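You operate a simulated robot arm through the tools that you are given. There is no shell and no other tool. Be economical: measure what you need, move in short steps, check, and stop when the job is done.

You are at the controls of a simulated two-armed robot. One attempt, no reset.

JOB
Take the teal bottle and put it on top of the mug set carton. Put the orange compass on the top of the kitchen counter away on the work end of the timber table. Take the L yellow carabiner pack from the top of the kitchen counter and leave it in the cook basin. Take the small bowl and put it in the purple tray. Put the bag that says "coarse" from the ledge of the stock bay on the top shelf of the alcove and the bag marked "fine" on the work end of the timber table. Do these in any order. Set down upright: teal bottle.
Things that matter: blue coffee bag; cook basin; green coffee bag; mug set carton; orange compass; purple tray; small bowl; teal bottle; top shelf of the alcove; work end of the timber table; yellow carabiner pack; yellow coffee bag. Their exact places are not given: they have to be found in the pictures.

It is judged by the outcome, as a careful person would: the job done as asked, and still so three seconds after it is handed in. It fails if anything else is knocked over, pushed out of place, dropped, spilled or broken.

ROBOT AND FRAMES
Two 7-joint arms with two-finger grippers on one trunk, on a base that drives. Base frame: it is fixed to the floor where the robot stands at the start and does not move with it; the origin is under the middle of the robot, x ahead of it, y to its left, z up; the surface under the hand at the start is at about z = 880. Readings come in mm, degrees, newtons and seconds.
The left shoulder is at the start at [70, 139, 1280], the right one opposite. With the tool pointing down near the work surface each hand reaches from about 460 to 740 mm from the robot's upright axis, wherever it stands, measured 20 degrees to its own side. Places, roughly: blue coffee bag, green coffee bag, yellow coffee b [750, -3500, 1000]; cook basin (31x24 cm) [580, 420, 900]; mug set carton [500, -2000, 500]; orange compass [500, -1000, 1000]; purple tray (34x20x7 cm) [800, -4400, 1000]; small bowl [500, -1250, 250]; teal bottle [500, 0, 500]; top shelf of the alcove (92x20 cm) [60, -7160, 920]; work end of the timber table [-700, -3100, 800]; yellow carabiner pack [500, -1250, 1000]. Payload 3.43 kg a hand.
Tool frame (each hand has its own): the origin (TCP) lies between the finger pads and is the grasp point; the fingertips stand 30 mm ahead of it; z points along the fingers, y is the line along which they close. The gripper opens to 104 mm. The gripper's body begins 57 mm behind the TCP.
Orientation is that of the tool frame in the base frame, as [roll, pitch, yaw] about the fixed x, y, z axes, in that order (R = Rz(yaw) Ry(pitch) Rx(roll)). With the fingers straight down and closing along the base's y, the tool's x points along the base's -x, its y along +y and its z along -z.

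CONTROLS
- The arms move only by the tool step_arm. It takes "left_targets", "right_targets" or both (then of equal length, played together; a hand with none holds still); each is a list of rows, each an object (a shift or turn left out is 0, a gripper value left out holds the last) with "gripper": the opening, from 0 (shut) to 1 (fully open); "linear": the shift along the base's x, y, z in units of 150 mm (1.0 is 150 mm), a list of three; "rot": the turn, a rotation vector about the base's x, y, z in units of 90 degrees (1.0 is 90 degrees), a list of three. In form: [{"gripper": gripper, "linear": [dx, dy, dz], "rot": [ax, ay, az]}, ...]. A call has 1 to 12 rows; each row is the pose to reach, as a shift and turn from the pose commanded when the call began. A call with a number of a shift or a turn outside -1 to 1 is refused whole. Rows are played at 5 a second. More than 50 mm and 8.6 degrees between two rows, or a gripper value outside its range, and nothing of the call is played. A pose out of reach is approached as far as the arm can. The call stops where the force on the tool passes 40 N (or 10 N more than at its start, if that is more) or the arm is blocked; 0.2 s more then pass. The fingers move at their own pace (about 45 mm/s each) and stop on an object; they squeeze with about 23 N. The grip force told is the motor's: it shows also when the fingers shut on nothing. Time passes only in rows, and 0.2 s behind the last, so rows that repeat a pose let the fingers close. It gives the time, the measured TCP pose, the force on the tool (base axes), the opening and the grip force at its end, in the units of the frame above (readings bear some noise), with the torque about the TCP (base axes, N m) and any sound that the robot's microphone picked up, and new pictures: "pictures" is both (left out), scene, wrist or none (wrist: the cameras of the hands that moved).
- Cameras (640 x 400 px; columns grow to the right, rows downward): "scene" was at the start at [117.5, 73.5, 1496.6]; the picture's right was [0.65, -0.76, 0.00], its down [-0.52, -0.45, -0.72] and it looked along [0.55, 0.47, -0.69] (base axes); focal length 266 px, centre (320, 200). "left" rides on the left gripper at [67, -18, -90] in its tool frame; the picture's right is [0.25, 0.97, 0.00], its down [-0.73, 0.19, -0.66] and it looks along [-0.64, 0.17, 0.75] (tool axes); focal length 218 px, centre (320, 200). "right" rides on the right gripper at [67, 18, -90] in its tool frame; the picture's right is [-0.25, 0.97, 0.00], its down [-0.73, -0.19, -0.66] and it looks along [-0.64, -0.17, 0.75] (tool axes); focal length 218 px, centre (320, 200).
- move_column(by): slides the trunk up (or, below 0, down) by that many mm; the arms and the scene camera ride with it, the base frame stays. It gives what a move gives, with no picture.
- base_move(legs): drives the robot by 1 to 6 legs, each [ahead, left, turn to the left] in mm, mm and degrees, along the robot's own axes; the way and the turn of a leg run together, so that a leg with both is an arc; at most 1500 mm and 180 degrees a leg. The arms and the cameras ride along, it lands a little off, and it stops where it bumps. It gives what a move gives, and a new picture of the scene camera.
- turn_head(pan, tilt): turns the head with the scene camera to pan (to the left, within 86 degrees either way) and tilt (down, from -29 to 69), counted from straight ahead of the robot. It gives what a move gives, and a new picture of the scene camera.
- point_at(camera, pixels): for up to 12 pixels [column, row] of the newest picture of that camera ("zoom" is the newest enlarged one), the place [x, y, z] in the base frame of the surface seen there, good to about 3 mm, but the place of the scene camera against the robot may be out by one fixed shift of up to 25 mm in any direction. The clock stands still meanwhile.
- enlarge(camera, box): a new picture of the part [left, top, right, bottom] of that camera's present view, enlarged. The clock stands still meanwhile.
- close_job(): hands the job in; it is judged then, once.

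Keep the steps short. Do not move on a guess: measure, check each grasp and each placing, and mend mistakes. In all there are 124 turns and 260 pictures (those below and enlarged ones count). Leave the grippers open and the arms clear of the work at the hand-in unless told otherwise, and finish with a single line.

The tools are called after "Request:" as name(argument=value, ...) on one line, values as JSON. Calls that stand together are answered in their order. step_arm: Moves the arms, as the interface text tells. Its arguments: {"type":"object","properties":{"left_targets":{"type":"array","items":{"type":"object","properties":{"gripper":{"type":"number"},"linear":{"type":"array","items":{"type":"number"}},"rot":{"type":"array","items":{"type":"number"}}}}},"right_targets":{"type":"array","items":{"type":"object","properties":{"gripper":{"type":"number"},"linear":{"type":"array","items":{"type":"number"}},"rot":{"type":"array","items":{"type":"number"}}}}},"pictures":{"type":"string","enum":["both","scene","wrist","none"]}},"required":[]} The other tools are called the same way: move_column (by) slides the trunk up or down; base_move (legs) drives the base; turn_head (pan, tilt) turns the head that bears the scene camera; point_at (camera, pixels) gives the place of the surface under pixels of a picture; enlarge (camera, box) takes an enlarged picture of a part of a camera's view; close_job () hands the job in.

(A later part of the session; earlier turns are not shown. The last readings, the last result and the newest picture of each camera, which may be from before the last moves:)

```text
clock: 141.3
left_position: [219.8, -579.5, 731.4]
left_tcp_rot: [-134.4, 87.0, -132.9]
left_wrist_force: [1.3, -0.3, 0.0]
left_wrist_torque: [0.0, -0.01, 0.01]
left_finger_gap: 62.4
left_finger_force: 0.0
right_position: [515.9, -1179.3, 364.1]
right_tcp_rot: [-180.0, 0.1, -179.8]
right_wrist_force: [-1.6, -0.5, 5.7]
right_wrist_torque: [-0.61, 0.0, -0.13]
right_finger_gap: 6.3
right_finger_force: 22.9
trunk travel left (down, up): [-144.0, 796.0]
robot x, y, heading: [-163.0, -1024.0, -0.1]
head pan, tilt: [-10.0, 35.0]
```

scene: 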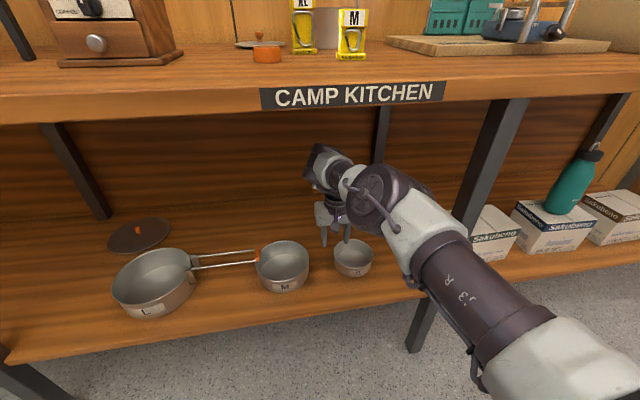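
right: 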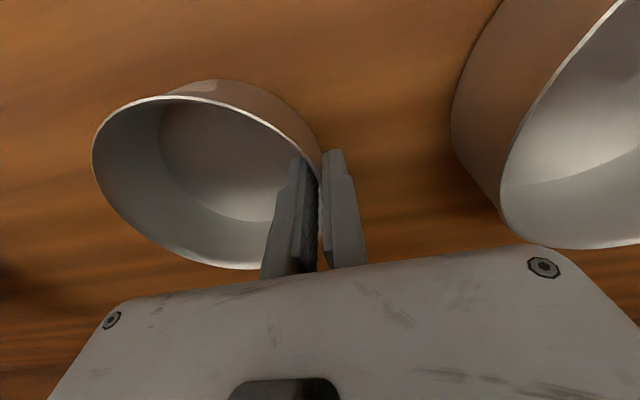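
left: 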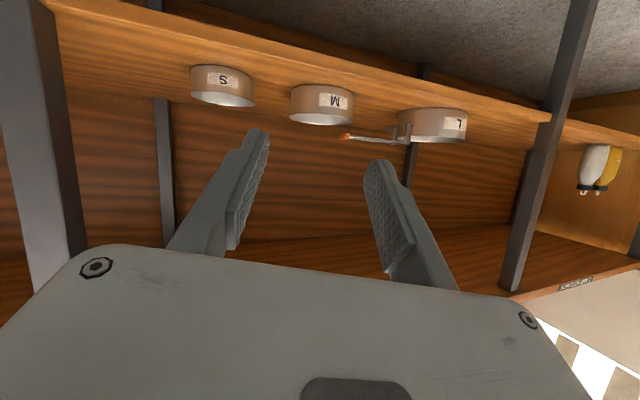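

The bowl wall is pinched (6 mm). Lift, back out, then raise the trunk.

Request:
move_column(by=70)

Request:
base_move(legs=[[-390, 0, 0]])

Request:
move_column(by=400)

Request:
step_arm(left_targets=[{"rot": [0, 0.09, 0], "linear": [0, 0, -0.1]}, {"rot": [0, 0.18, 0], "linear": [0, 0, -0.2]}, {"rot": [0, 0.27, 0], "linear": [0, 0, -0.3]}, {"rot": [0, 0.36, 0], "linear": [0, 0, -0.4]}, {"rot": [0, 0.45, 0], "linear": [0, 0, -0.5]}, {"rot": [0, 0.54, 0], "linear": [0, 0, -0.6]}, {"rot": [0, 0.63, 0], "linear": [0, 0, -0.7]}, {"rot": [0, 0.72, 0], "linear": [0, 0, -0.8]}, {"rot": [0, 0.81, 0], "linear": [0, 0, -0.9]}, {"rot": [0, 0.9, 0], "linear": [0, 0, -1]}, {"rot": [0, 0.97, 0], "linear": [0, 0, -1]}], pictures="both")

Request:
enlarge(camera="right", box=[0, 0, 640, 400])

```text
clock: 142.4
left_position: [219.9, -580.8, 800.7]
left_tcp_rot: [-135.5, 87.0, -133.8]
left_wrist_force: [0.0, 0.5, 0.0]
left_wrist_torque: [-0.01, 0.0, 0.0]
left_finger_gap: 62.3
left_finger_force: 0.0
right_position: [514.6, -1178.9, 431.7]
right_tcp_rot: [179.9, -0.1, -179.9]
right_wrist_force: [0.2, 0.8, -0.9]
right_wrist_torque: [0.05, -0.03, 0.01]
right_finger_gap: 5.9
right_finger_force: 23.0
trunk travel left (down, up): [-214.0, 726.0]
robot x, y, heading: [-164.0, -1021.8, -0.2]
head pan, tilt: [-10.0, 35.0]
```

```text
clock: 144.8
left_position: [-167.0, -580.6, 801.1]
left_tcp_rot: [-135.2, 87.0, -133.8]
left_wrist_force: [1.6, 0.2, -0.5]
left_wrist_torque: [-0.02, 0.03, 0.0]
left_finger_gap: 62.6
left_finger_force: 0.1
right_position: [128.0, -1179.3, 434.2]
right_tcp_rot: [179.8, 0.0, -179.9]
right_wrist_force: [-0.2, 0.6, -0.7]
right_wrist_torque: [0.1, -0.03, 0.03]
right_finger_gap: 5.9
right_finger_force: 23.1
trunk travel left (down, up): [-214.0, 726.0]
robot x, y, heading: [-551.8, -1022.3, -0.0]
head pan, tilt: [-10.0, 35.0]
```

scene: 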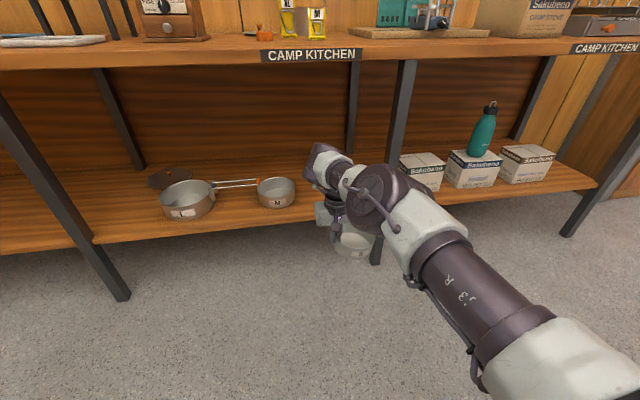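

```text
clock: 148.7
left_position: [-166.3, -580.0, 1200.7]
left_tcp_rot: [-135.4, 87.0, -134.0]
left_wrist_force: [0.2, -0.2, 0.3]
left_wrist_torque: [0.03, -0.02, -0.02]
left_finger_gap: 62.5
left_finger_force: 0.1
right_position: [127.9, -1179.7, 833.0]
right_tcp_rot: [179.9, -0.1, -180.0]
right_wrist_force: [-0.1, -0.1, -1.7]
right_wrist_torque: [0.08, -0.01, 0.0]
right_finger_gap: 6.1
right_finger_force: 23.5
trunk travel left (down, up): [-614.0, 326.0]
robot x, y, heading: [-552.4, -1024.4, -0.1]
head pan, tilt: [-10.0, 35.0]
```

```text
clock: 151.3
left_position: [-130.0, -659.8, 1021.1]
left_tcp_rot: [-166.1, 6.5, 174.0]
left_wrist_force: [-0.9, 0.0, 0.0]
left_wrist_torque: [0.06, -0.02, 0.02]
left_finger_gap: 62.3
left_finger_force: 0.1
left hand out of reach, approached as far as the arm can: row 3, 4, 5, 6, 7, 8, 9, 10
right_position: [127.5, -1185.7, 830.4]
right_tcp_rot: [179.7, -0.3, 179.9]
right_wrist_force: [-0.5, -1.0, -1.2]
right_wrist_torque: [0.11, -0.03, 0.02]
right_finger_gap: 6.0
right_finger_force: 23.2
trunk travel left (down, up): [-614.0, 326.0]
robot x, y, heading: [-547.0, -1025.3, -0.4]
head pan, tilt: [-10.0, 35.0]
stopped in row 11 (left hand): the arm was blocked; the commanded pose is now the measured one
```

scene: 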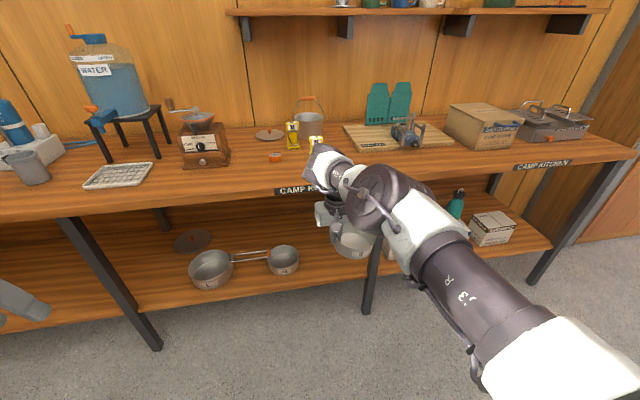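
left: 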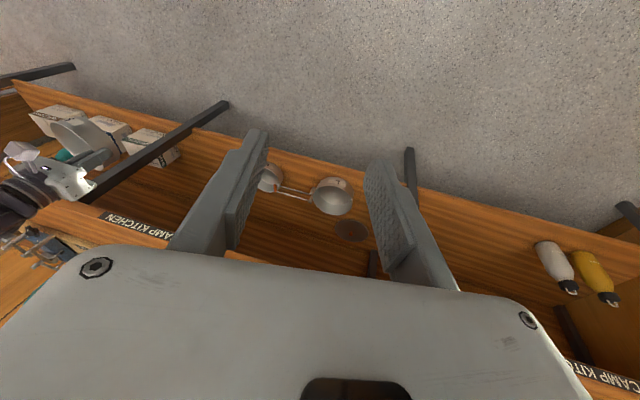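

```text
1.00 times, centred on (320, 200) of right (not enlarged: the box is as wide or as high as the picture)
```

zoom: 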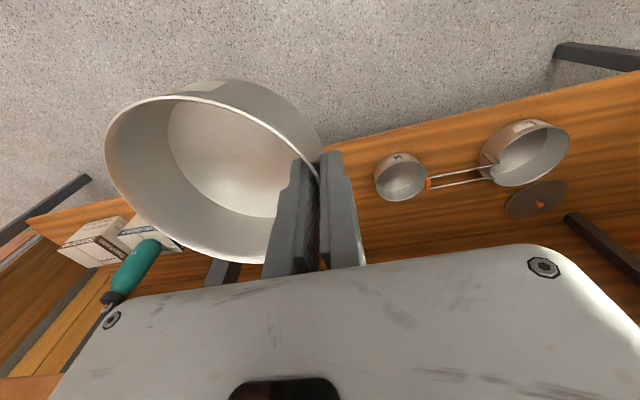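

The left hand is nearly tool-down now, slightly blocked near the body. I'll straighten it and extend it forward and outward.

Request:
step_arm(left_targets=[{"linear": [0.15, 0.1, 0]}, {"linear": [0.3, 0.1, 0], "rot": [0.04, 0.015, 0.02]}, {"linear": [0.5, 0.1, 0], "rot": [0.08, 0.03, 0.04]}, {"linear": [0.7, 0.0, 0], "rot": [0.12, 0.045, 0.055]}, {"linear": [0.85, -0.1, 0], "rot": [0.163, 0.055, 0.067]}, {"linear": [1, -0.2, 0], "rot": [0.163, 0.055, 0.067]}], pictures="none")

Request:
turn_head(pan=15, tilt=35)

```text
clock: 152.7
left_position: [19.7, -681.0, 1021.1]
left_tcp_rot: [179.7, 0.7, 179.3]
left_wrist_force: [0.2, -0.1, 0.2]
left_wrist_torque: [0.0, -0.01, 0.01]
left_finger_gap: 62.1
left_finger_force: 0.1
right_position: [129.3, -1179.9, 831.5]
right_tcp_rot: [180.0, -0.2, -179.8]
right_wrist_force: [-0.3, 0.3, -0.9]
right_wrist_torque: [0.04, 0.0, 0.0]
right_finger_gap: 6.1
right_finger_force: 23.1
trunk travel left (down, up): [-614.0, 326.0]
robot x, y, heading: [-550.6, -1022.6, -0.2]
head pan, tilt: [-10.0, 35.0]
```

```text
clock: 153.6
left_position: [16.4, -681.3, 1021.7]
left_tcp_rot: [179.8, 0.8, 179.3]
left_wrist_force: [0.3, 0.2, 0.2]
left_wrist_torque: [0.01, 0.0, 0.0]
left_finger_gap: 62.4
left_finger_force: 0.0
right_position: [126.8, -1180.3, 832.6]
right_tcp_rot: [179.9, 0.0, 180.0]
right_wrist_force: [-1.6, 0.9, -1.4]
right_wrist_torque: [0.09, 0.02, -0.01]
right_finger_gap: 6.1
right_finger_force: 22.9
trunk travel left (down, up): [-614.0, 326.0]
robot x, y, heading: [-551.9, -1023.0, -0.3]
head pan, tilt: [15.0, 35.0]
```

scene: 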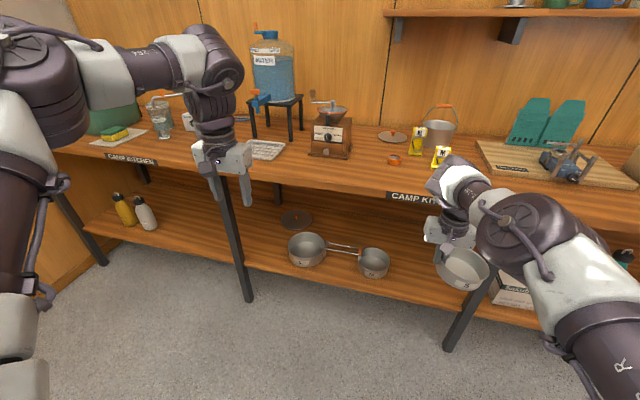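

The left arm is back in a good tool-down posture. I'll raise the right hand (bowl) and lower the left relative to it, ready to take the compass with the left.

Request:
step_arm(left_targets=[{"linear": [0, 0, -0.2]}, {"linear": [0, 0, -0.4]}, {"linear": [0, 0, -0.6]}, {"linear": [0, 0, -0.8]}, {"linear": [0, 0, -1]}], right_targets=[{"linear": [0, 0, 0.2]}, {"linear": [0, 0, 0.4]}, {"linear": [0, 0, 0.6]}, {"linear": [0, 0, 0.8]}, {"linear": [0, 0, 1]}], pictures="none")

Request:
step_arm(right_targets=[{"linear": [-0.2, 0, 0.2]}, {"linear": [-0.4, 0, 0.4]}, {"linear": [-0.6, 0, 0.6]}, {"linear": [-0.7, 0, 0.8]}], pictures="scene")

```text
clock: 154.8
left_position: [19.0, -685.6, 870.8]
left_tcp_rot: [179.7, 0.6, 179.5]
left_wrist_force: [0.2, 0.6, 0.2]
left_wrist_torque: [-0.02, 0.01, 0.02]
left_finger_gap: 62.5
left_finger_force: 0.0
right_position: [111.1, -1162.6, 969.7]
right_tcp_rot: [179.9, -0.1, -179.9]
right_wrist_force: [-0.4, 0.0, -1.1]
right_wrist_torque: [0.08, 0.01, -0.01]
right_finger_gap: 6.1
right_finger_force: 22.7
right hand out of reach, approached as far as the arm can: row 2, 3, 4, 5
trunk travel left (down, up): [-614.0, 326.0]
robot x, y, heading: [-550.9, -1021.5, -0.2]
head pan, tilt: [15.0, 35.0]
```

```text
clock: 155.8
left_position: [17.8, -686.1, 871.7]
left_tcp_rot: [179.7, 0.8, 179.4]
left_wrist_force: [0.0, -0.1, 0.0]
left_wrist_torque: [-0.01, -0.03, 0.01]
left_finger_gap: 62.5
left_finger_force: 0.0
right_position: [0.8, -1164.6, 1089.7]
right_tcp_rot: [180.0, 0.0, -180.0]
right_wrist_force: [-0.2, -0.5, -1.0]
right_wrist_torque: [0.03, -0.04, -0.01]
right_finger_gap: 5.9
right_finger_force: 22.7
trunk travel left (down, up): [-614.0, 326.0]
robot x, y, heading: [-550.9, -1025.7, -0.1]
head pan, tilt: [15.0, 35.0]
```

scene: 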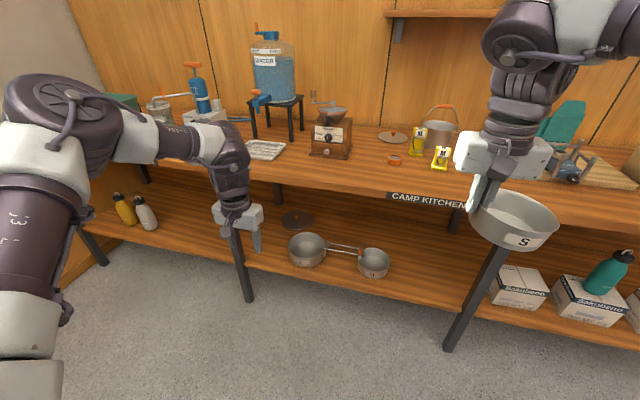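

Request:
point_at(camera="scene", pixels=[[70, 90], [100, 160], [60, 180], [160, 130], [220, 150], [230, 190], [330, 105], [333, 130], [268, 65], [395, 160]])

Request:
move_column(by=150)

Request:
base_move(legs=[[0, -355, 0]])

```text
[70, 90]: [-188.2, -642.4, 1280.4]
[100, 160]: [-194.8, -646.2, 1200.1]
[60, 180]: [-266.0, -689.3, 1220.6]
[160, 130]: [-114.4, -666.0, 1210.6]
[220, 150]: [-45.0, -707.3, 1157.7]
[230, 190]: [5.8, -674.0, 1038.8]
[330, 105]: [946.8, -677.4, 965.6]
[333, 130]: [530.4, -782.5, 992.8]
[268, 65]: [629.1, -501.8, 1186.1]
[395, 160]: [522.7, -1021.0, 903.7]
```

```text
clock: 157.5
left_position: [18.2, -685.9, 1020.6]
left_tcp_rot: [179.7, 0.8, 179.3]
left_wrist_force: [0.2, -0.2, 0.2]
left_wrist_torque: [0.02, 0.02, 0.04]
left_finger_gap: 62.4
left_finger_force: 0.1
right_position: [4.6, -1164.9, 1238.8]
right_tcp_rot: [179.9, 0.0, -179.9]
right_wrist_force: [-0.1, 0.3, -2.1]
right_wrist_torque: [0.08, -0.02, -0.04]
right_finger_gap: 5.8
right_finger_force: 22.9
trunk travel left (down, up): [-764.0, 176.0]
robot x, y, heading: [-550.6, -1020.4, -0.3]
head pan, tilt: [15.0, 35.0]
```

```text
clock: 159.8
left_position: [17.4, -1040.9, 1020.0]
left_tcp_rot: [179.8, 0.6, 179.2]
left_wrist_force: [-1.0, 0.2, -0.2]
left_wrist_torque: [-0.01, -0.03, -0.01]
left_finger_gap: 62.5
left_finger_force: 0.1
right_position: [1.1, -1519.0, 1238.5]
right_tcp_rot: [-179.9, 0.0, 180.0]
right_wrist_force: [-0.1, 0.4, -2.0]
right_wrist_torque: [0.05, 0.01, 0.03]
right_finger_gap: 6.0
right_finger_force: 23.0
trunk travel left (down, up): [-764.0, 176.0]
robot x, y, heading: [-552.2, -1376.5, -0.2]
head pan, tilt: [15.0, 35.0]
```

scene: 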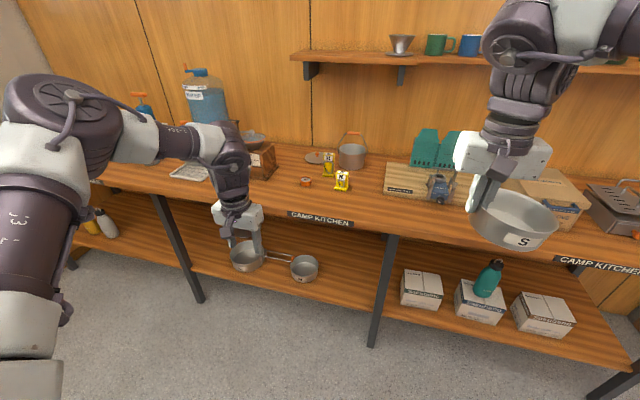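

Request:
base_move(legs=[[440, 0, 0]])

Request:
enlarge(camera="left", box=[0, 0, 640, 400])

```text
clock: 162.5
left_position: [452.9, -1036.1, 1022.5]
left_tcp_rot: [179.6, 0.8, 179.7]
left_wrist_force: [-0.6, 0.2, -0.9]
left_wrist_torque: [0.03, -0.01, 0.04]
left_finger_gap: 62.2
left_finger_force: 0.1
right_position: [440.9, -1515.4, 1239.4]
right_tcp_rot: [180.0, -0.1, -179.4]
right_wrist_force: [-0.5, 0.7, -0.9]
right_wrist_torque: [0.04, -0.02, 0.01]
right_finger_gap: 5.9
right_finger_force: 23.3
trunk travel left (down, up): [-764.0, 176.0]
robot x, y, heading: [-114.3, -1376.9, 0.2]
head pan, tilt: [15.0, 35.0]
```

scene: 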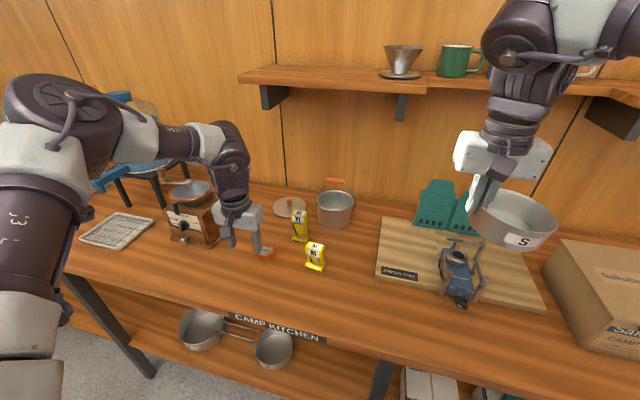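

```text
1.00 times, centred on (320, 200) of left (not enlarged: the box is as wide or as high as the picture)
```

zoom: 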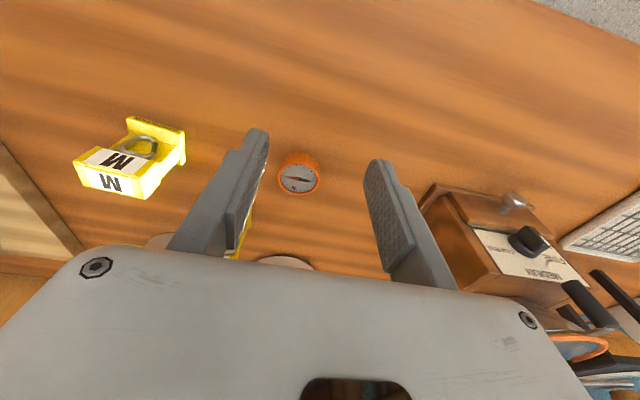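

Request:
point_at(camera="zoom", pixels=[[298, 178], [282, 176], [316, 182], [300, 162], [297, 189], [244, 235]])

```text
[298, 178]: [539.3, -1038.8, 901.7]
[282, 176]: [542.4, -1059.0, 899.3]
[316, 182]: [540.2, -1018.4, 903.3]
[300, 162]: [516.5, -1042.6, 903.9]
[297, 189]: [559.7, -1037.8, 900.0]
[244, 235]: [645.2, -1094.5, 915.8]
```

Request:
point_at(camera="scene", pixels=[[430, 92], [455, 250], [500, 60], [540, 210]])

Request:
base_move(legs=[[86, -3, 0]])

Request:
move_column(by=-60)

Request:
enlarge(camera="left", box=[0, 0, 640, 400])

```text
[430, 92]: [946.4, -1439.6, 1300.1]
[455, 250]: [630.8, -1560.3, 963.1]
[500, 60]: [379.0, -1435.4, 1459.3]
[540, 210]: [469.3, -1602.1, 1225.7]
```

```text
clock: 163.6
left_position: [536.0, -1039.4, 1024.1]
left_tcp_rot: [179.8, 1.0, 179.7]
left_wrist_force: [-0.2, -0.5, -0.4]
left_wrist_torque: [0.0, -0.03, 0.03]
left_finger_gap: 62.5
left_finger_force: 0.0
right_position: [522.9, -1518.7, 1242.3]
right_tcp_rot: [179.9, 0.2, -179.5]
right_wrist_force: [-0.2, 0.0, -0.4]
right_wrist_torque: [0.09, 0.02, 0.0]
right_finger_gap: 6.2
right_finger_force: 23.1
trunk travel left (down, up): [-764.0, 176.0]
robot x, y, heading: [-29.1, -1383.0, 0.1]
head pan, tilt: [15.0, 35.0]
```

scene: 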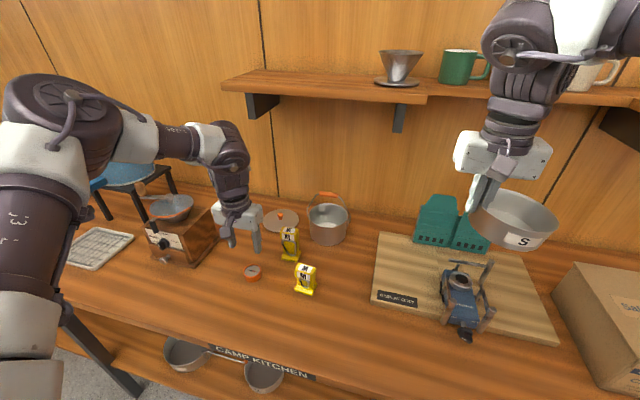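

```text
clock: 164.6
left_position: [538.2, -1038.3, 962.2]
left_tcp_rot: [179.6, 0.8, 179.7]
left_wrist_force: [0.5, -1.0, 0.5]
left_wrist_torque: [-0.04, -0.03, -0.01]
left_finger_gap: 62.2
left_finger_force: 0.0
right_position: [525.7, -1519.2, 1179.6]
right_tcp_rot: [180.0, 0.1, -179.5]
right_wrist_force: [-0.9, 0.0, -1.7]
right_wrist_torque: [0.05, 0.01, 0.05]
right_finger_gap: 6.0
right_finger_force: 23.5
trunk travel left (down, up): [-704.0, 236.0]
robot x, y, heading: [-27.9, -1385.5, 0.1]
head pan, tilt: [15.0, 35.0]
```

```text
1.00 times, centred on (320, 200) of left (not enlarged: the box is as wide or as high as the picture)
```

zoom: 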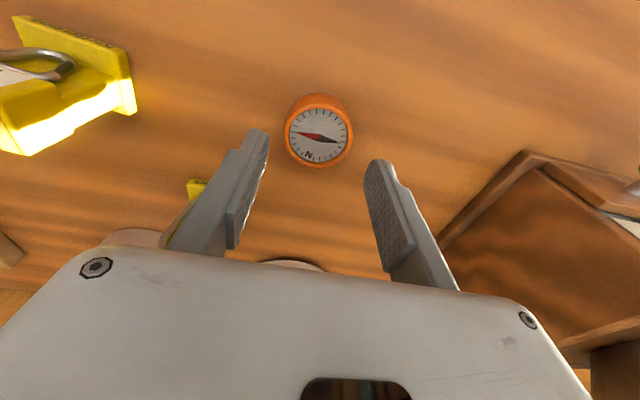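

Compass is centred between the fingers. Lower 47 and close.

Request:
move_column(by=-47)

Request:
step_arm(left_targets=[{"gripper": 0}, {"gripper": 0}, {"gripper": 0}], pictures="wrist")

```text
clock: 165.4
left_position: [539.2, -1040.2, 914.1]
left_tcp_rot: [179.7, 0.8, 179.7]
left_wrist_force: [0.6, 0.2, -0.1]
left_wrist_torque: [0.0, -0.01, 0.0]
left_finger_gap: 62.6
left_finger_force: 0.1
right_position: [527.9, -1518.6, 1132.8]
right_tcp_rot: [179.8, 0.0, -179.5]
right_wrist_force: [0.4, -0.2, -1.8]
right_wrist_torque: [0.05, 0.01, 0.0]
right_finger_gap: 6.1
right_finger_force: 22.6
trunk travel left (down, up): [-657.0, 283.0]
robot x, y, heading: [-28.8, -1379.2, 0.3]
head pan, tilt: [15.0, 35.0]
```

```text
clock: 166.2
left_position: [538.6, -1038.9, 914.5]
left_tcp_rot: [179.7, 0.7, 179.7]
left_wrist_force: [-0.6, -0.1, 0.2]
left_wrist_torque: [-0.03, -0.01, 0.02]
left_finger_gap: 48.6
left_finger_force: 23.1
right_position: [528.2, -1518.5, 1133.4]
right_tcp_rot: [179.9, 0.0, -179.5]
right_wrist_force: [-0.2, -0.4, -0.9]
right_wrist_torque: [0.06, -0.02, -0.02]
right_finger_gap: 6.1
right_finger_force: 22.8
trunk travel left (down, up): [-657.0, 283.0]
robot x, y, heading: [-28.5, -1381.0, 0.3]
head pan, tilt: [15.0, 35.0]
```

left: 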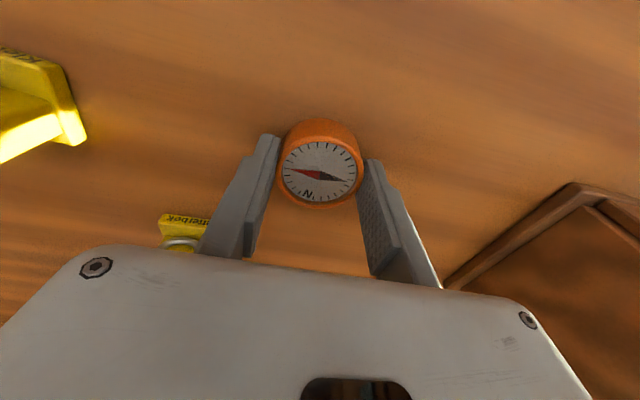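

Compass held. Lift, back out, turn to face down the aisle (-y) and look for the table.

Request:
move_column(by=130)

Request:
base_move(legs=[[-520, 0, 0], [0, 0, -90], [500, 0, 0]])

Request:
turn_head(pan=0, tilt=25)

```text
clock: 167.8
left_position: [538.8, -1039.5, 1044.3]
left_tcp_rot: [179.7, 0.8, 179.7]
left_wrist_force: [0.4, 0.8, -0.4]
left_wrist_torque: [-0.01, 0.01, -0.02]
left_finger_gap: 48.9
left_finger_force: 23.2
right_position: [528.6, -1518.2, 1262.1]
right_tcp_rot: [179.9, -0.1, -179.6]
right_wrist_force: [0.3, -0.1, -2.0]
right_wrist_torque: [0.09, 0.02, 0.01]
right_finger_gap: 6.0
right_finger_force: 23.1
trunk travel left (down, up): [-787.0, 153.0]
robot x, y, heading: [-29.8, -1385.2, -0.1]
head pan, tilt: [15.0, 35.0]
```

```text
clock: 177.3
left_position: [-213.0, -2457.5, 1043.7]
left_tcp_rot: [179.7, 0.8, 89.4]
left_wrist_force: [-0.2, -0.1, -0.9]
left_wrist_torque: [-0.01, 0.01, -0.02]
left_finger_gap: 48.6
left_finger_force: 22.8
right_position: [-692.1, -2441.8, 1263.9]
right_tcp_rot: [180.0, 0.0, 90.2]
right_wrist_force: [-0.7, 1.2, -1.2]
right_wrist_torque: [-0.02, -0.04, 0.0]
right_finger_gap: 6.0
right_finger_force: 23.1
trunk travel left (down, up): [-787.0, 153.0]
robot x, y, heading: [-554.6, -1889.3, -89.9]
head pan, tilt: [15.0, 35.0]
```

scene: 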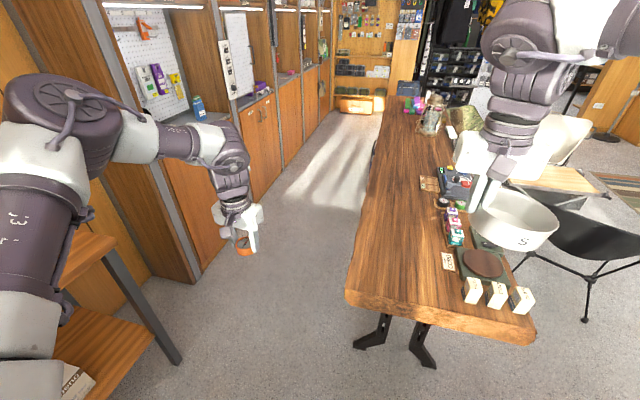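

```text
clock: 178.1
left_position: [-213.5, -2457.9, 1043.4]
left_tcp_rot: [179.7, 0.7, 89.4]
left_wrist_force: [-0.1, -0.7, -1.3]
left_wrist_torque: [0.0, -0.01, 0.04]
left_finger_gap: 48.5
left_finger_force: 23.3
right_position: [-690.1, -2443.6, 1262.5]
right_tcp_rot: [179.9, -0.1, 90.1]
right_wrist_force: [0.5, -0.6, -1.6]
right_wrist_torque: [-0.02, -0.08, -0.01]
right_finger_gap: 6.1
right_finger_force: 23.0
trunk travel left (down, up): [-787.0, 153.0]
robot x, y, heading: [-554.7, -1888.1, -90.2]
head pan, tilt: [0.0, 25.0]
```

scene: 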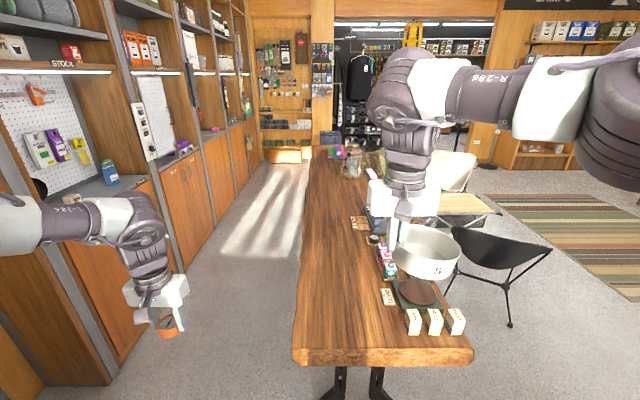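

The long timber table is ahead, with bags marked "STOCK" bay on the left shelves. Enlarge the table's near end to read its markings.

Request:
enlarge(camera="scene", box=[280, 200, 500, 370])

Request:
enlarge(camera="scene", box=[0, 20, 260, 220])

Request:
point_at(camera="scene", pixels=[[296, 355], [472, 355], [340, 330], [350, 280], [413, 325], [455, 325], [388, 296], [435, 295], [335, 230], [325, 170]])

```text
2.35 times, centred on (390, 285) of scene
```

zoom: 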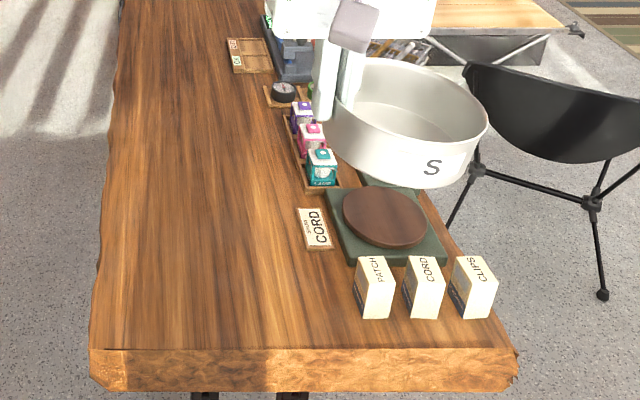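

```text
2.00 times, centred on (130, 120) of scene
```

zoom: 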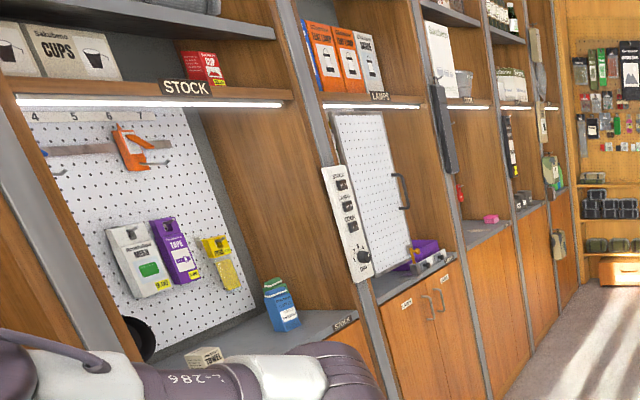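

```text
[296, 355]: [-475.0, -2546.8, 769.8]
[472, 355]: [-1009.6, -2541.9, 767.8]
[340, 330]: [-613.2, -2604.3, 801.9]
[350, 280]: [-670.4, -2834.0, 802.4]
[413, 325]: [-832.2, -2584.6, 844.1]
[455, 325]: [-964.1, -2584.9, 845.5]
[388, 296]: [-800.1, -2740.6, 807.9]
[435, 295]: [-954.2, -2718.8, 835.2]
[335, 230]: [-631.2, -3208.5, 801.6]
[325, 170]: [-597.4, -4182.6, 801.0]
```

The table's near end is free on its left (aisle) side: top z≈802, edge x≈-475. I want to approach from the aisle facing -x, so I'll check what is to the right before turning.

Request:
turn_head(pan=-75, tilt=25)

Request:
turn_head(pan=55, tilt=30)

```text
clock: 179.5
left_position: [-212.1, -2457.8, 1043.9]
left_tcp_rot: [179.7, 0.7, 89.4]
left_wrist_force: [-0.9, -1.0, -0.4]
left_wrist_torque: [-0.02, 0.03, -0.01]
left_finger_gap: 48.7
left_finger_force: 22.7
right_position: [-691.6, -2443.1, 1263.8]
right_tcp_rot: [179.9, 0.0, 90.2]
right_wrist_force: [1.0, 0.4, -1.9]
right_wrist_torque: [-0.02, -0.03, -0.01]
right_finger_gap: 6.0
right_finger_force: 22.9
trunk travel left (down, up): [-787.0, 153.0]
robot x, y, heading: [-555.0, -1889.7, -90.0]
head pan, tilt: [-75.0, 25.0]
```

scene: 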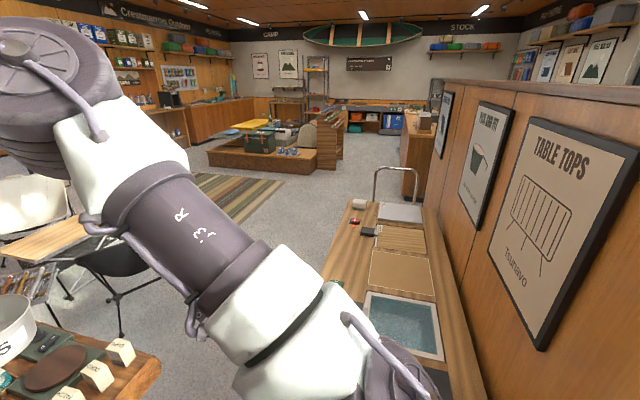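

```text
clock: 181.6
left_position: [-212.2, -2457.2, 1044.0]
left_tcp_rot: [179.7, 0.8, 89.4]
left_wrist_force: [-0.5, -0.4, 0.0]
left_wrist_torque: [0.0, 0.0, 0.02]
left_finger_gap: 48.6
left_finger_force: 23.2
right_position: [-691.0, -2442.3, 1263.4]
right_tcp_rot: [179.9, 0.0, 90.2]
right_wrist_force: [0.5, -0.3, -0.8]
right_wrist_torque: [0.02, -0.11, 0.0]
right_finger_gap: 5.9
right_finger_force: 23.0
trunk travel left (down, up): [-787.0, 153.0]
robot x, y, heading: [-555.3, -1887.1, -90.0]
head pan, tilt: [55.0, 30.0]
```

scene: 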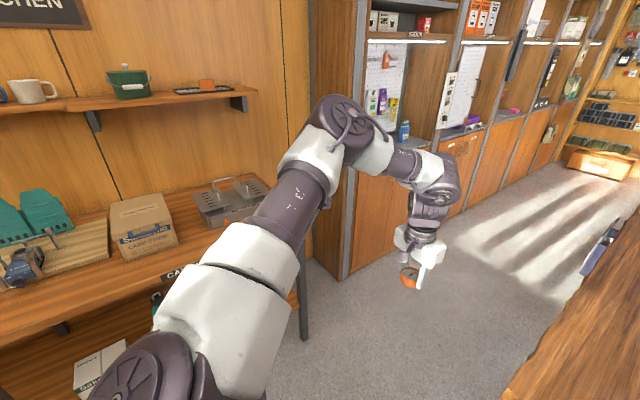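

Request:
point_at(camera="scene", pixels=[[338, 270], [395, 230], [470, 180], [520, 150], [405, 130], [385, 135], [300, 320], [375, 55], [420, 140], [560, 120]])

Request:
enlarge(camera="scene", box=[350, 20, 530, 150])

```text
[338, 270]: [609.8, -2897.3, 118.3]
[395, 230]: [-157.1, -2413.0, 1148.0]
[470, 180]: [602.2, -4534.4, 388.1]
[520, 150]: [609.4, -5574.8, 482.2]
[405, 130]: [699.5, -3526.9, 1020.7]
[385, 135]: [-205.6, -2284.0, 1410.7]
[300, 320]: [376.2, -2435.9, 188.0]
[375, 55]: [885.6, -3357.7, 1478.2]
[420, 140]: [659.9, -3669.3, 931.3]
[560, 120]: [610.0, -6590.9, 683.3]
```

```text
3.08 times, centred on (440, 85) of scene
```

zoom: 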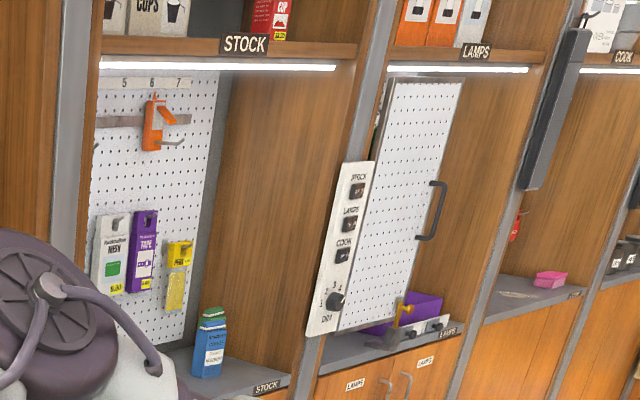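

Cabinet fronts are at x≈605, and the aisle is wide. Drive to about (-35,-2690) and turn to face the table (-x).

Request:
base_move(legs=[[0, 520, 0], [800, 0, 0], [0, 0, -90]])

Request:
turn_head(pan=25, tilt=45)

Request:
enlarge(camera="left", box=[0, 0, 640, 400])

```text
clock: 192.4
left_position: [-607.1, -3029.4, 1044.2]
left_tcp_rot: [179.7, 0.7, -1.6]
left_wrist_force: [-0.1, -0.4, -1.2]
left_wrist_torque: [0.02, -0.02, -0.03]
left_finger_gap: 48.4
left_finger_force: 23.4
right_position: [-584.7, -2550.6, 1263.8]
right_tcp_rot: [179.9, 0.0, -0.6]
right_wrist_force: [0.7, -0.6, -1.6]
right_wrist_torque: [-0.09, 0.01, 0.02]
right_finger_gap: 5.9
right_finger_force: 23.0
trunk travel left (down, up): [-787.0, 153.0]
robot x, y, heading: [-32.1, -2697.9, 178.8]
head pan, tilt: [55.0, 30.0]
```

scene: 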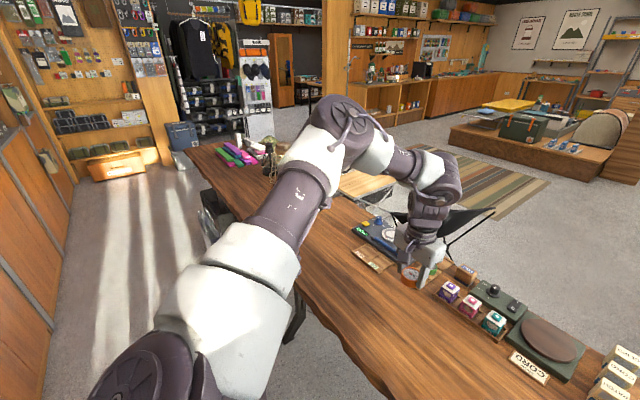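

```text
clock: 193.4
left_position: [-607.0, -3029.7, 1045.0]
left_tcp_rot: [179.7, 0.7, -1.4]
left_wrist_force: [0.5, -0.2, -0.4]
left_wrist_torque: [0.0, 0.01, 0.0]
left_finger_gap: 48.3
left_finger_force: 22.8
right_position: [-584.1, -2550.1, 1263.3]
right_tcp_rot: [179.9, 0.0, -0.7]
right_wrist_force: [-1.1, 0.2, -0.3]
right_wrist_torque: [-0.06, 0.0, -0.02]
right_finger_gap: 5.8
right_finger_force: 22.0
trunk travel left (down, up): [-787.0, 153.0]
robot x, y, heading: [-34.4, -2697.6, 178.8]
head pan, tilt: [25.0, 45.0]
```

scene: 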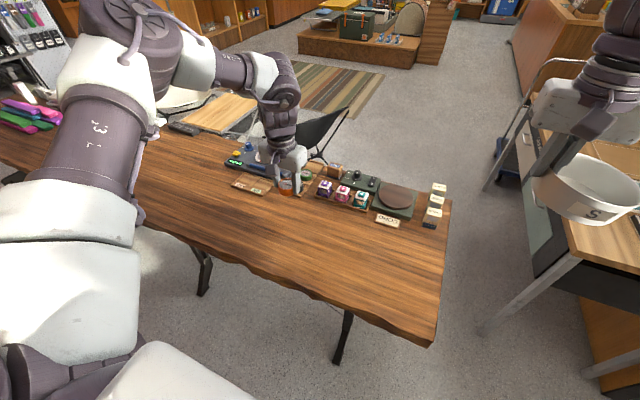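

```text
1.00 times, centred on (320, 200) of left (not enlarged: the box is as wide or as high as the picture)
```

zoom: 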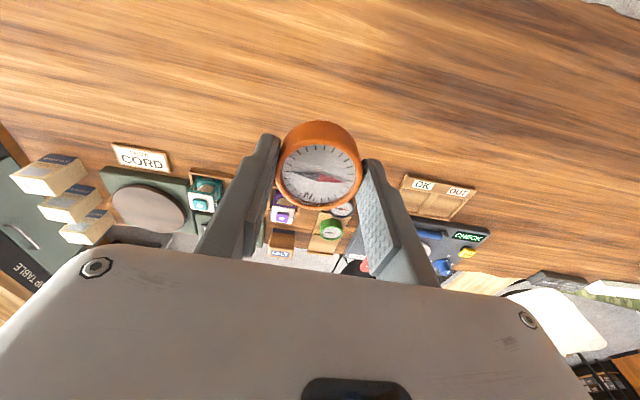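

Request:
point_at(camera="zoom", pixels=[[320, 60], [450, 150], [200, 130], [430, 190], [330, 228], [280, 215], [230, 180]])

Request:
move_column(by=-190)

Request:
enlarge(camera="left", box=[0, 0, 640, 400])

```text
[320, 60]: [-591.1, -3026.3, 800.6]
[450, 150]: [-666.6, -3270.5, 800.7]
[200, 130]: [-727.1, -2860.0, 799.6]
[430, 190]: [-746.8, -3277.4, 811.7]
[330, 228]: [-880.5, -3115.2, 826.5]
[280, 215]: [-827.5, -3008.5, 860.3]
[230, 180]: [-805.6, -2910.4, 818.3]
```

```text
clock: 195.5
left_position: [-606.8, -3029.0, 854.6]
left_tcp_rot: [179.7, 0.6, -1.5]
left_wrist_force: [0.0, 0.7, -0.5]
left_wrist_torque: [-0.01, 0.02, 0.0]
left_finger_gap: 48.4
left_finger_force: 23.0
right_position: [-583.3, -2550.0, 1072.5]
right_tcp_rot: [180.0, 0.0, -0.7]
right_wrist_force: [0.5, -0.2, -1.1]
right_wrist_torque: [-0.04, -0.04, -0.03]
right_finger_gap: 5.8
right_finger_force: 22.8
trunk travel left (down, up): [-597.0, 343.0]
robot x, y, heading: [-32.4, -2701.9, 179.4]
head pan, tilt: [25.0, 45.0]
```

```text
1.00 times, centred on (320, 200) of left (not enlarged: the box is as wide or as high as the picture)
```

zoom: 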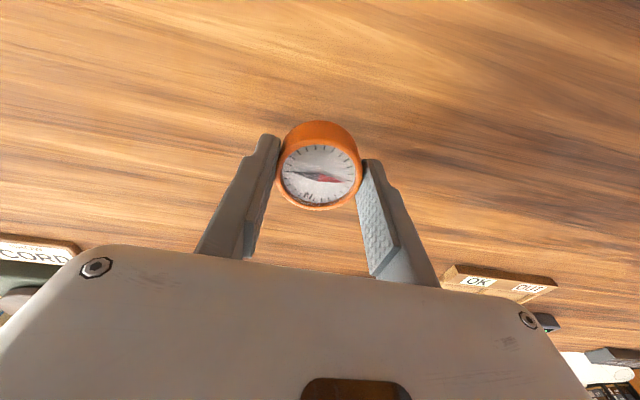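

Clear below. Lower the last bit, checking contact, and release.

Request:
move_column(by=-17)

Request:
move_column(by=-3)

```text
clock: 196.1
left_position: [-605.5, -3027.8, 836.6]
left_tcp_rot: [179.6, 0.7, -1.6]
left_wrist_force: [0.5, -0.2, 0.3]
left_wrist_torque: [0.0, 0.03, -0.02]
left_finger_gap: 48.6
left_finger_force: 22.8
right_position: [-583.6, -2550.4, 1056.9]
right_tcp_rot: [179.9, 0.0, -0.6]
right_wrist_force: [0.3, 0.3, -1.4]
right_wrist_torque: [-0.06, 0.03, 0.02]
right_finger_gap: 5.9
right_finger_force: 22.8
trunk travel left (down, up): [-580.0, 360.0]
robot x, y, heading: [-29.6, -2700.7, 179.0]
head pan, tilt: [25.0, 45.0]
```

```text
clock: 196.6
left_position: [-606.9, -3028.1, 835.0]
left_tcp_rot: [179.7, 0.8, -1.5]
left_wrist_force: [-0.3, 0.6, 1.2]
left_wrist_torque: [0.04, -0.03, -0.07]
left_finger_gap: 48.7
left_finger_force: 23.0
right_position: [-583.7, -2550.9, 1053.6]
right_tcp_rot: [179.8, -0.1, -0.8]
right_wrist_force: [-0.4, -0.5, -0.3]
right_wrist_torque: [-0.06, 0.0, -0.01]
right_finger_gap: 6.2
right_finger_force: 23.4
trunk travel left (down, up): [-577.0, 363.0]
robot x, y, heading: [-31.4, -2700.1, 179.3]
head pan, tilt: [25.0, 45.0]
```

Contact. Release, rise, and draw the left hand in for turning.

Request:
step_arm(left_targets=[{"gripper": 0.8}, {"gripper": 0.8}, {"gripper": 0.8}], pictures="none")

Request:
move_column(by=230)

Request:
step_arm(left_targets=[{"linear": [0.2, 0, 0]}, {"linear": [0.4, 0, 0]}, {"linear": [0.6, 0, 0]}, {"linear": [0.8, 0, 0]}], pictures="scene")

```text
clock: 197.4
left_position: [-606.3, -3028.0, 834.7]
left_tcp_rot: [179.7, 0.8, -1.4]
left_wrist_force: [-1.8, -3.4, 9.0]
left_wrist_torque: [0.28, -0.03, 0.08]
left_finger_gap: 79.2
left_finger_force: 0.1
right_position: [-582.7, -2551.4, 1053.4]
right_tcp_rot: [179.9, 0.0, -0.7]
right_wrist_force: [0.5, -0.4, -1.2]
right_wrist_torque: [-0.1, 0.04, -0.01]
right_finger_gap: 6.1
right_finger_force: 22.6
trunk travel left (down, up): [-577.0, 363.0]
robot x, y, heading: [-29.0, -2698.4, 178.9]
head pan, tilt: [25.0, 45.0]
```

```text
clock: 199.9
left_position: [-606.2, -3029.0, 1064.5]
left_tcp_rot: [179.7, 0.7, -1.4]
left_wrist_force: [0.5, -0.4, -0.5]
left_wrist_torque: [-0.03, 0.01, 0.03]
left_finger_gap: 83.2
left_finger_force: 0.0
right_position: [-584.6, -2550.8, 1283.3]
right_tcp_rot: [179.9, -0.1, -0.7]
right_wrist_force: [0.1, 0.5, -2.0]
right_wrist_torque: [-0.09, 0.01, -0.03]
right_finger_gap: 6.4
right_finger_force: 23.0
trunk travel left (down, up): [-807.0, 133.0]
robot x, y, heading: [-30.8, -2695.5, 178.9]
head pan, tilt: [25.0, 45.0]
```

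```text
clock: 200.9
left_position: [-487.0, -3029.2, 1065.5]
left_tcp_rot: [179.7, 0.8, -1.4]
left_wrist_force: [1.1, -0.1, 0.7]
left_wrist_torque: [0.01, -0.01, 0.02]
left_finger_gap: 83.4
left_finger_force: 0.1
right_position: [-582.7, -2550.3, 1282.6]
right_tcp_rot: [179.9, 0.0, -0.6]
right_wrist_force: [0.7, -0.1, -0.4]
right_wrist_torque: [-0.06, 0.02, 0.0]
right_finger_gap: 6.0
right_finger_force: 23.3
trunk travel left (down, up): [-807.0, 133.0]
robot x, y, heading: [-35.2, -2697.5, 179.1]
head pan, tilt: [25.0, 45.0]
```

scene: 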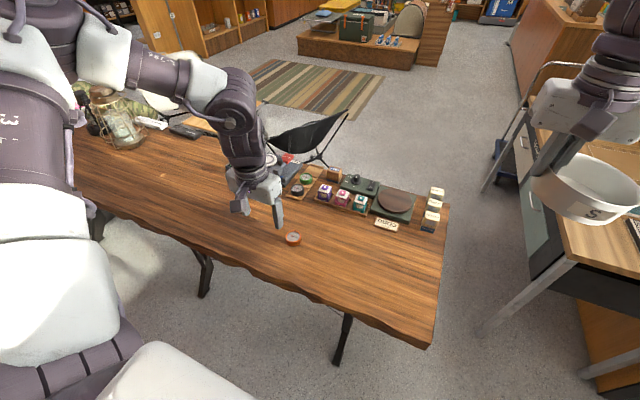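

Compass is on the table. Now turn to face the cabinets and slide along to the stock and lamps bays.

Request:
base_move(legs=[[0, 0, 180], [-60, -1050, 0]])

Request:
turn_head(pan=0, tilt=35)

Request:
turn_head(pan=-40, tilt=35)

```text
clock: 213.7
left_position: [382.4, -3393.7, 1065.7]
left_tcp_rot: [179.6, 0.8, -178.1]
left_wrist_force: [0.9, -0.2, 0.3]
left_wrist_torque: [0.02, 0.0, 0.02]
left_finger_gap: 83.2
left_finger_force: 0.1
right_position: [508.5, -3865.3, 1283.1]
right_tcp_rot: [-180.0, -0.1, -177.2]
right_wrist_force: [0.3, -0.3, -1.3]
right_wrist_torque: [0.03, 0.01, -0.02]
right_finger_gap: 6.1
right_finger_force: 23.0
trunk travel left (down, up): [-807.0, 133.0]
robot x, y, heading: [-52.0, -3751.2, 2.1]
head pan, tilt: [25.0, 45.0]
```

scene: 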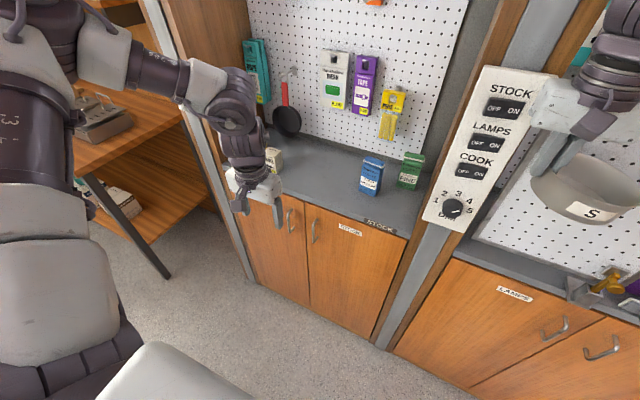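

```text
clock: 214.6
left_position: [383.8, -3393.6, 1066.3]
left_tcp_rot: [179.7, 0.7, -178.2]
left_wrist_force: [-0.5, 0.9, 0.3]
left_wrist_torque: [0.02, -0.01, 0.0]
left_finger_gap: 83.2
left_finger_force: 0.0
right_position: [507.0, -3866.6, 1283.0]
right_tcp_rot: [180.0, 0.0, -177.3]
right_wrist_force: [0.0, 0.4, -1.6]
right_wrist_torque: [0.07, -0.01, -0.02]
right_finger_gap: 6.0
right_finger_force: 22.8
trunk travel left (down, up): [-807.0, 133.0]
robot x, y, heading: [-50.9, -3748.3, 2.2]
head pan, tilt: [0.0, 35.0]
```

scene: 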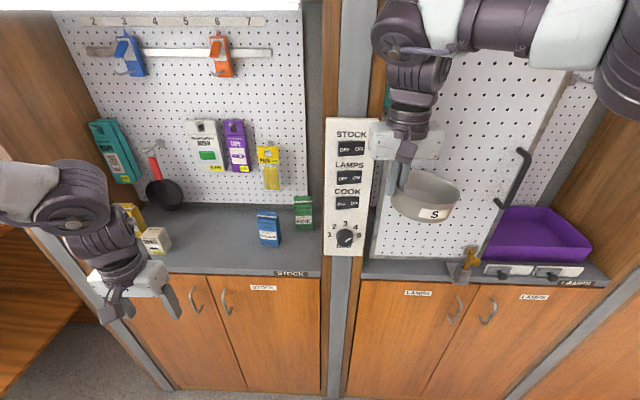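

```text
clock: 215.7
left_position: [382.4, -3394.0, 1067.1]
left_tcp_rot: [179.7, 0.8, -178.1]
left_wrist_force: [0.4, -0.2, 0.1]
left_wrist_torque: [0.02, 0.0, 0.03]
left_finger_gap: 83.3
left_finger_force: 0.0
right_position: [506.0, -3866.8, 1283.9]
right_tcp_rot: [180.0, 0.0, -177.3]
right_wrist_force: [-0.1, -0.2, -1.9]
right_wrist_torque: [0.05, 0.01, 0.0]
right_finger_gap: 6.1
right_finger_force: 23.0
trunk travel left (down, up): [-807.0, 133.0]
robot x, y, heading: [-53.5, -3753.0, 2.2]
head pan, tilt: [-40.0, 35.0]
```

scene: 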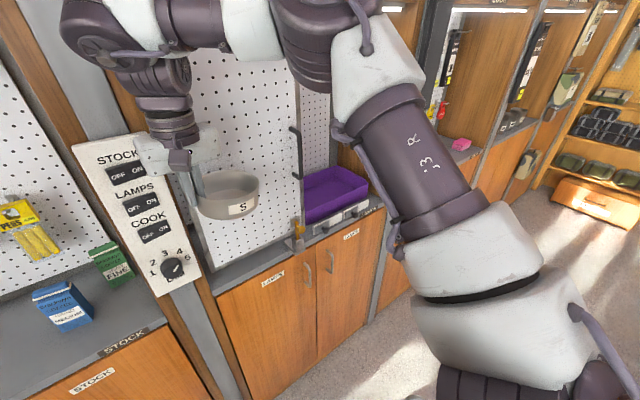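

The purple tray sits on the lamps ledge, right of the pegboard panel. Measure them.

Request:
enlarge(camera="scene", box=[220, 80, 420, 260])

Request:
point_at(camera="scene", pixels=[[312, 190], [308, 218], [345, 171], [368, 187], [335, 185], [320, 195], [297, 150], [250, 100], [298, 230], [345, 215], [340, 205], [370, 205]])

```text
2.22 times, centred on (320, 170) of scene
```

zoom: 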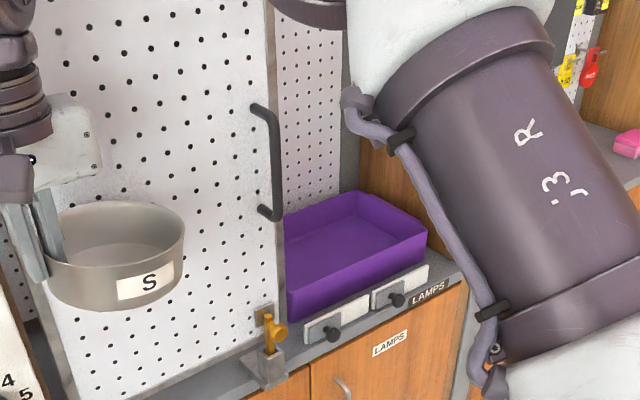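

```text
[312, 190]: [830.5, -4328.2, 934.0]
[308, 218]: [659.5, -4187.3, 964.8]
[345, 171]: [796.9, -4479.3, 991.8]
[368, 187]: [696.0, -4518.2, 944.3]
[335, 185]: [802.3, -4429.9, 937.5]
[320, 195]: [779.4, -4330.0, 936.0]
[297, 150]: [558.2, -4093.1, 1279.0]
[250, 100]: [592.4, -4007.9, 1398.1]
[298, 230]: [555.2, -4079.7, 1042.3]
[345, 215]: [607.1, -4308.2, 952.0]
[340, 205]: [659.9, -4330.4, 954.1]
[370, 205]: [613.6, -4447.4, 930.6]
```

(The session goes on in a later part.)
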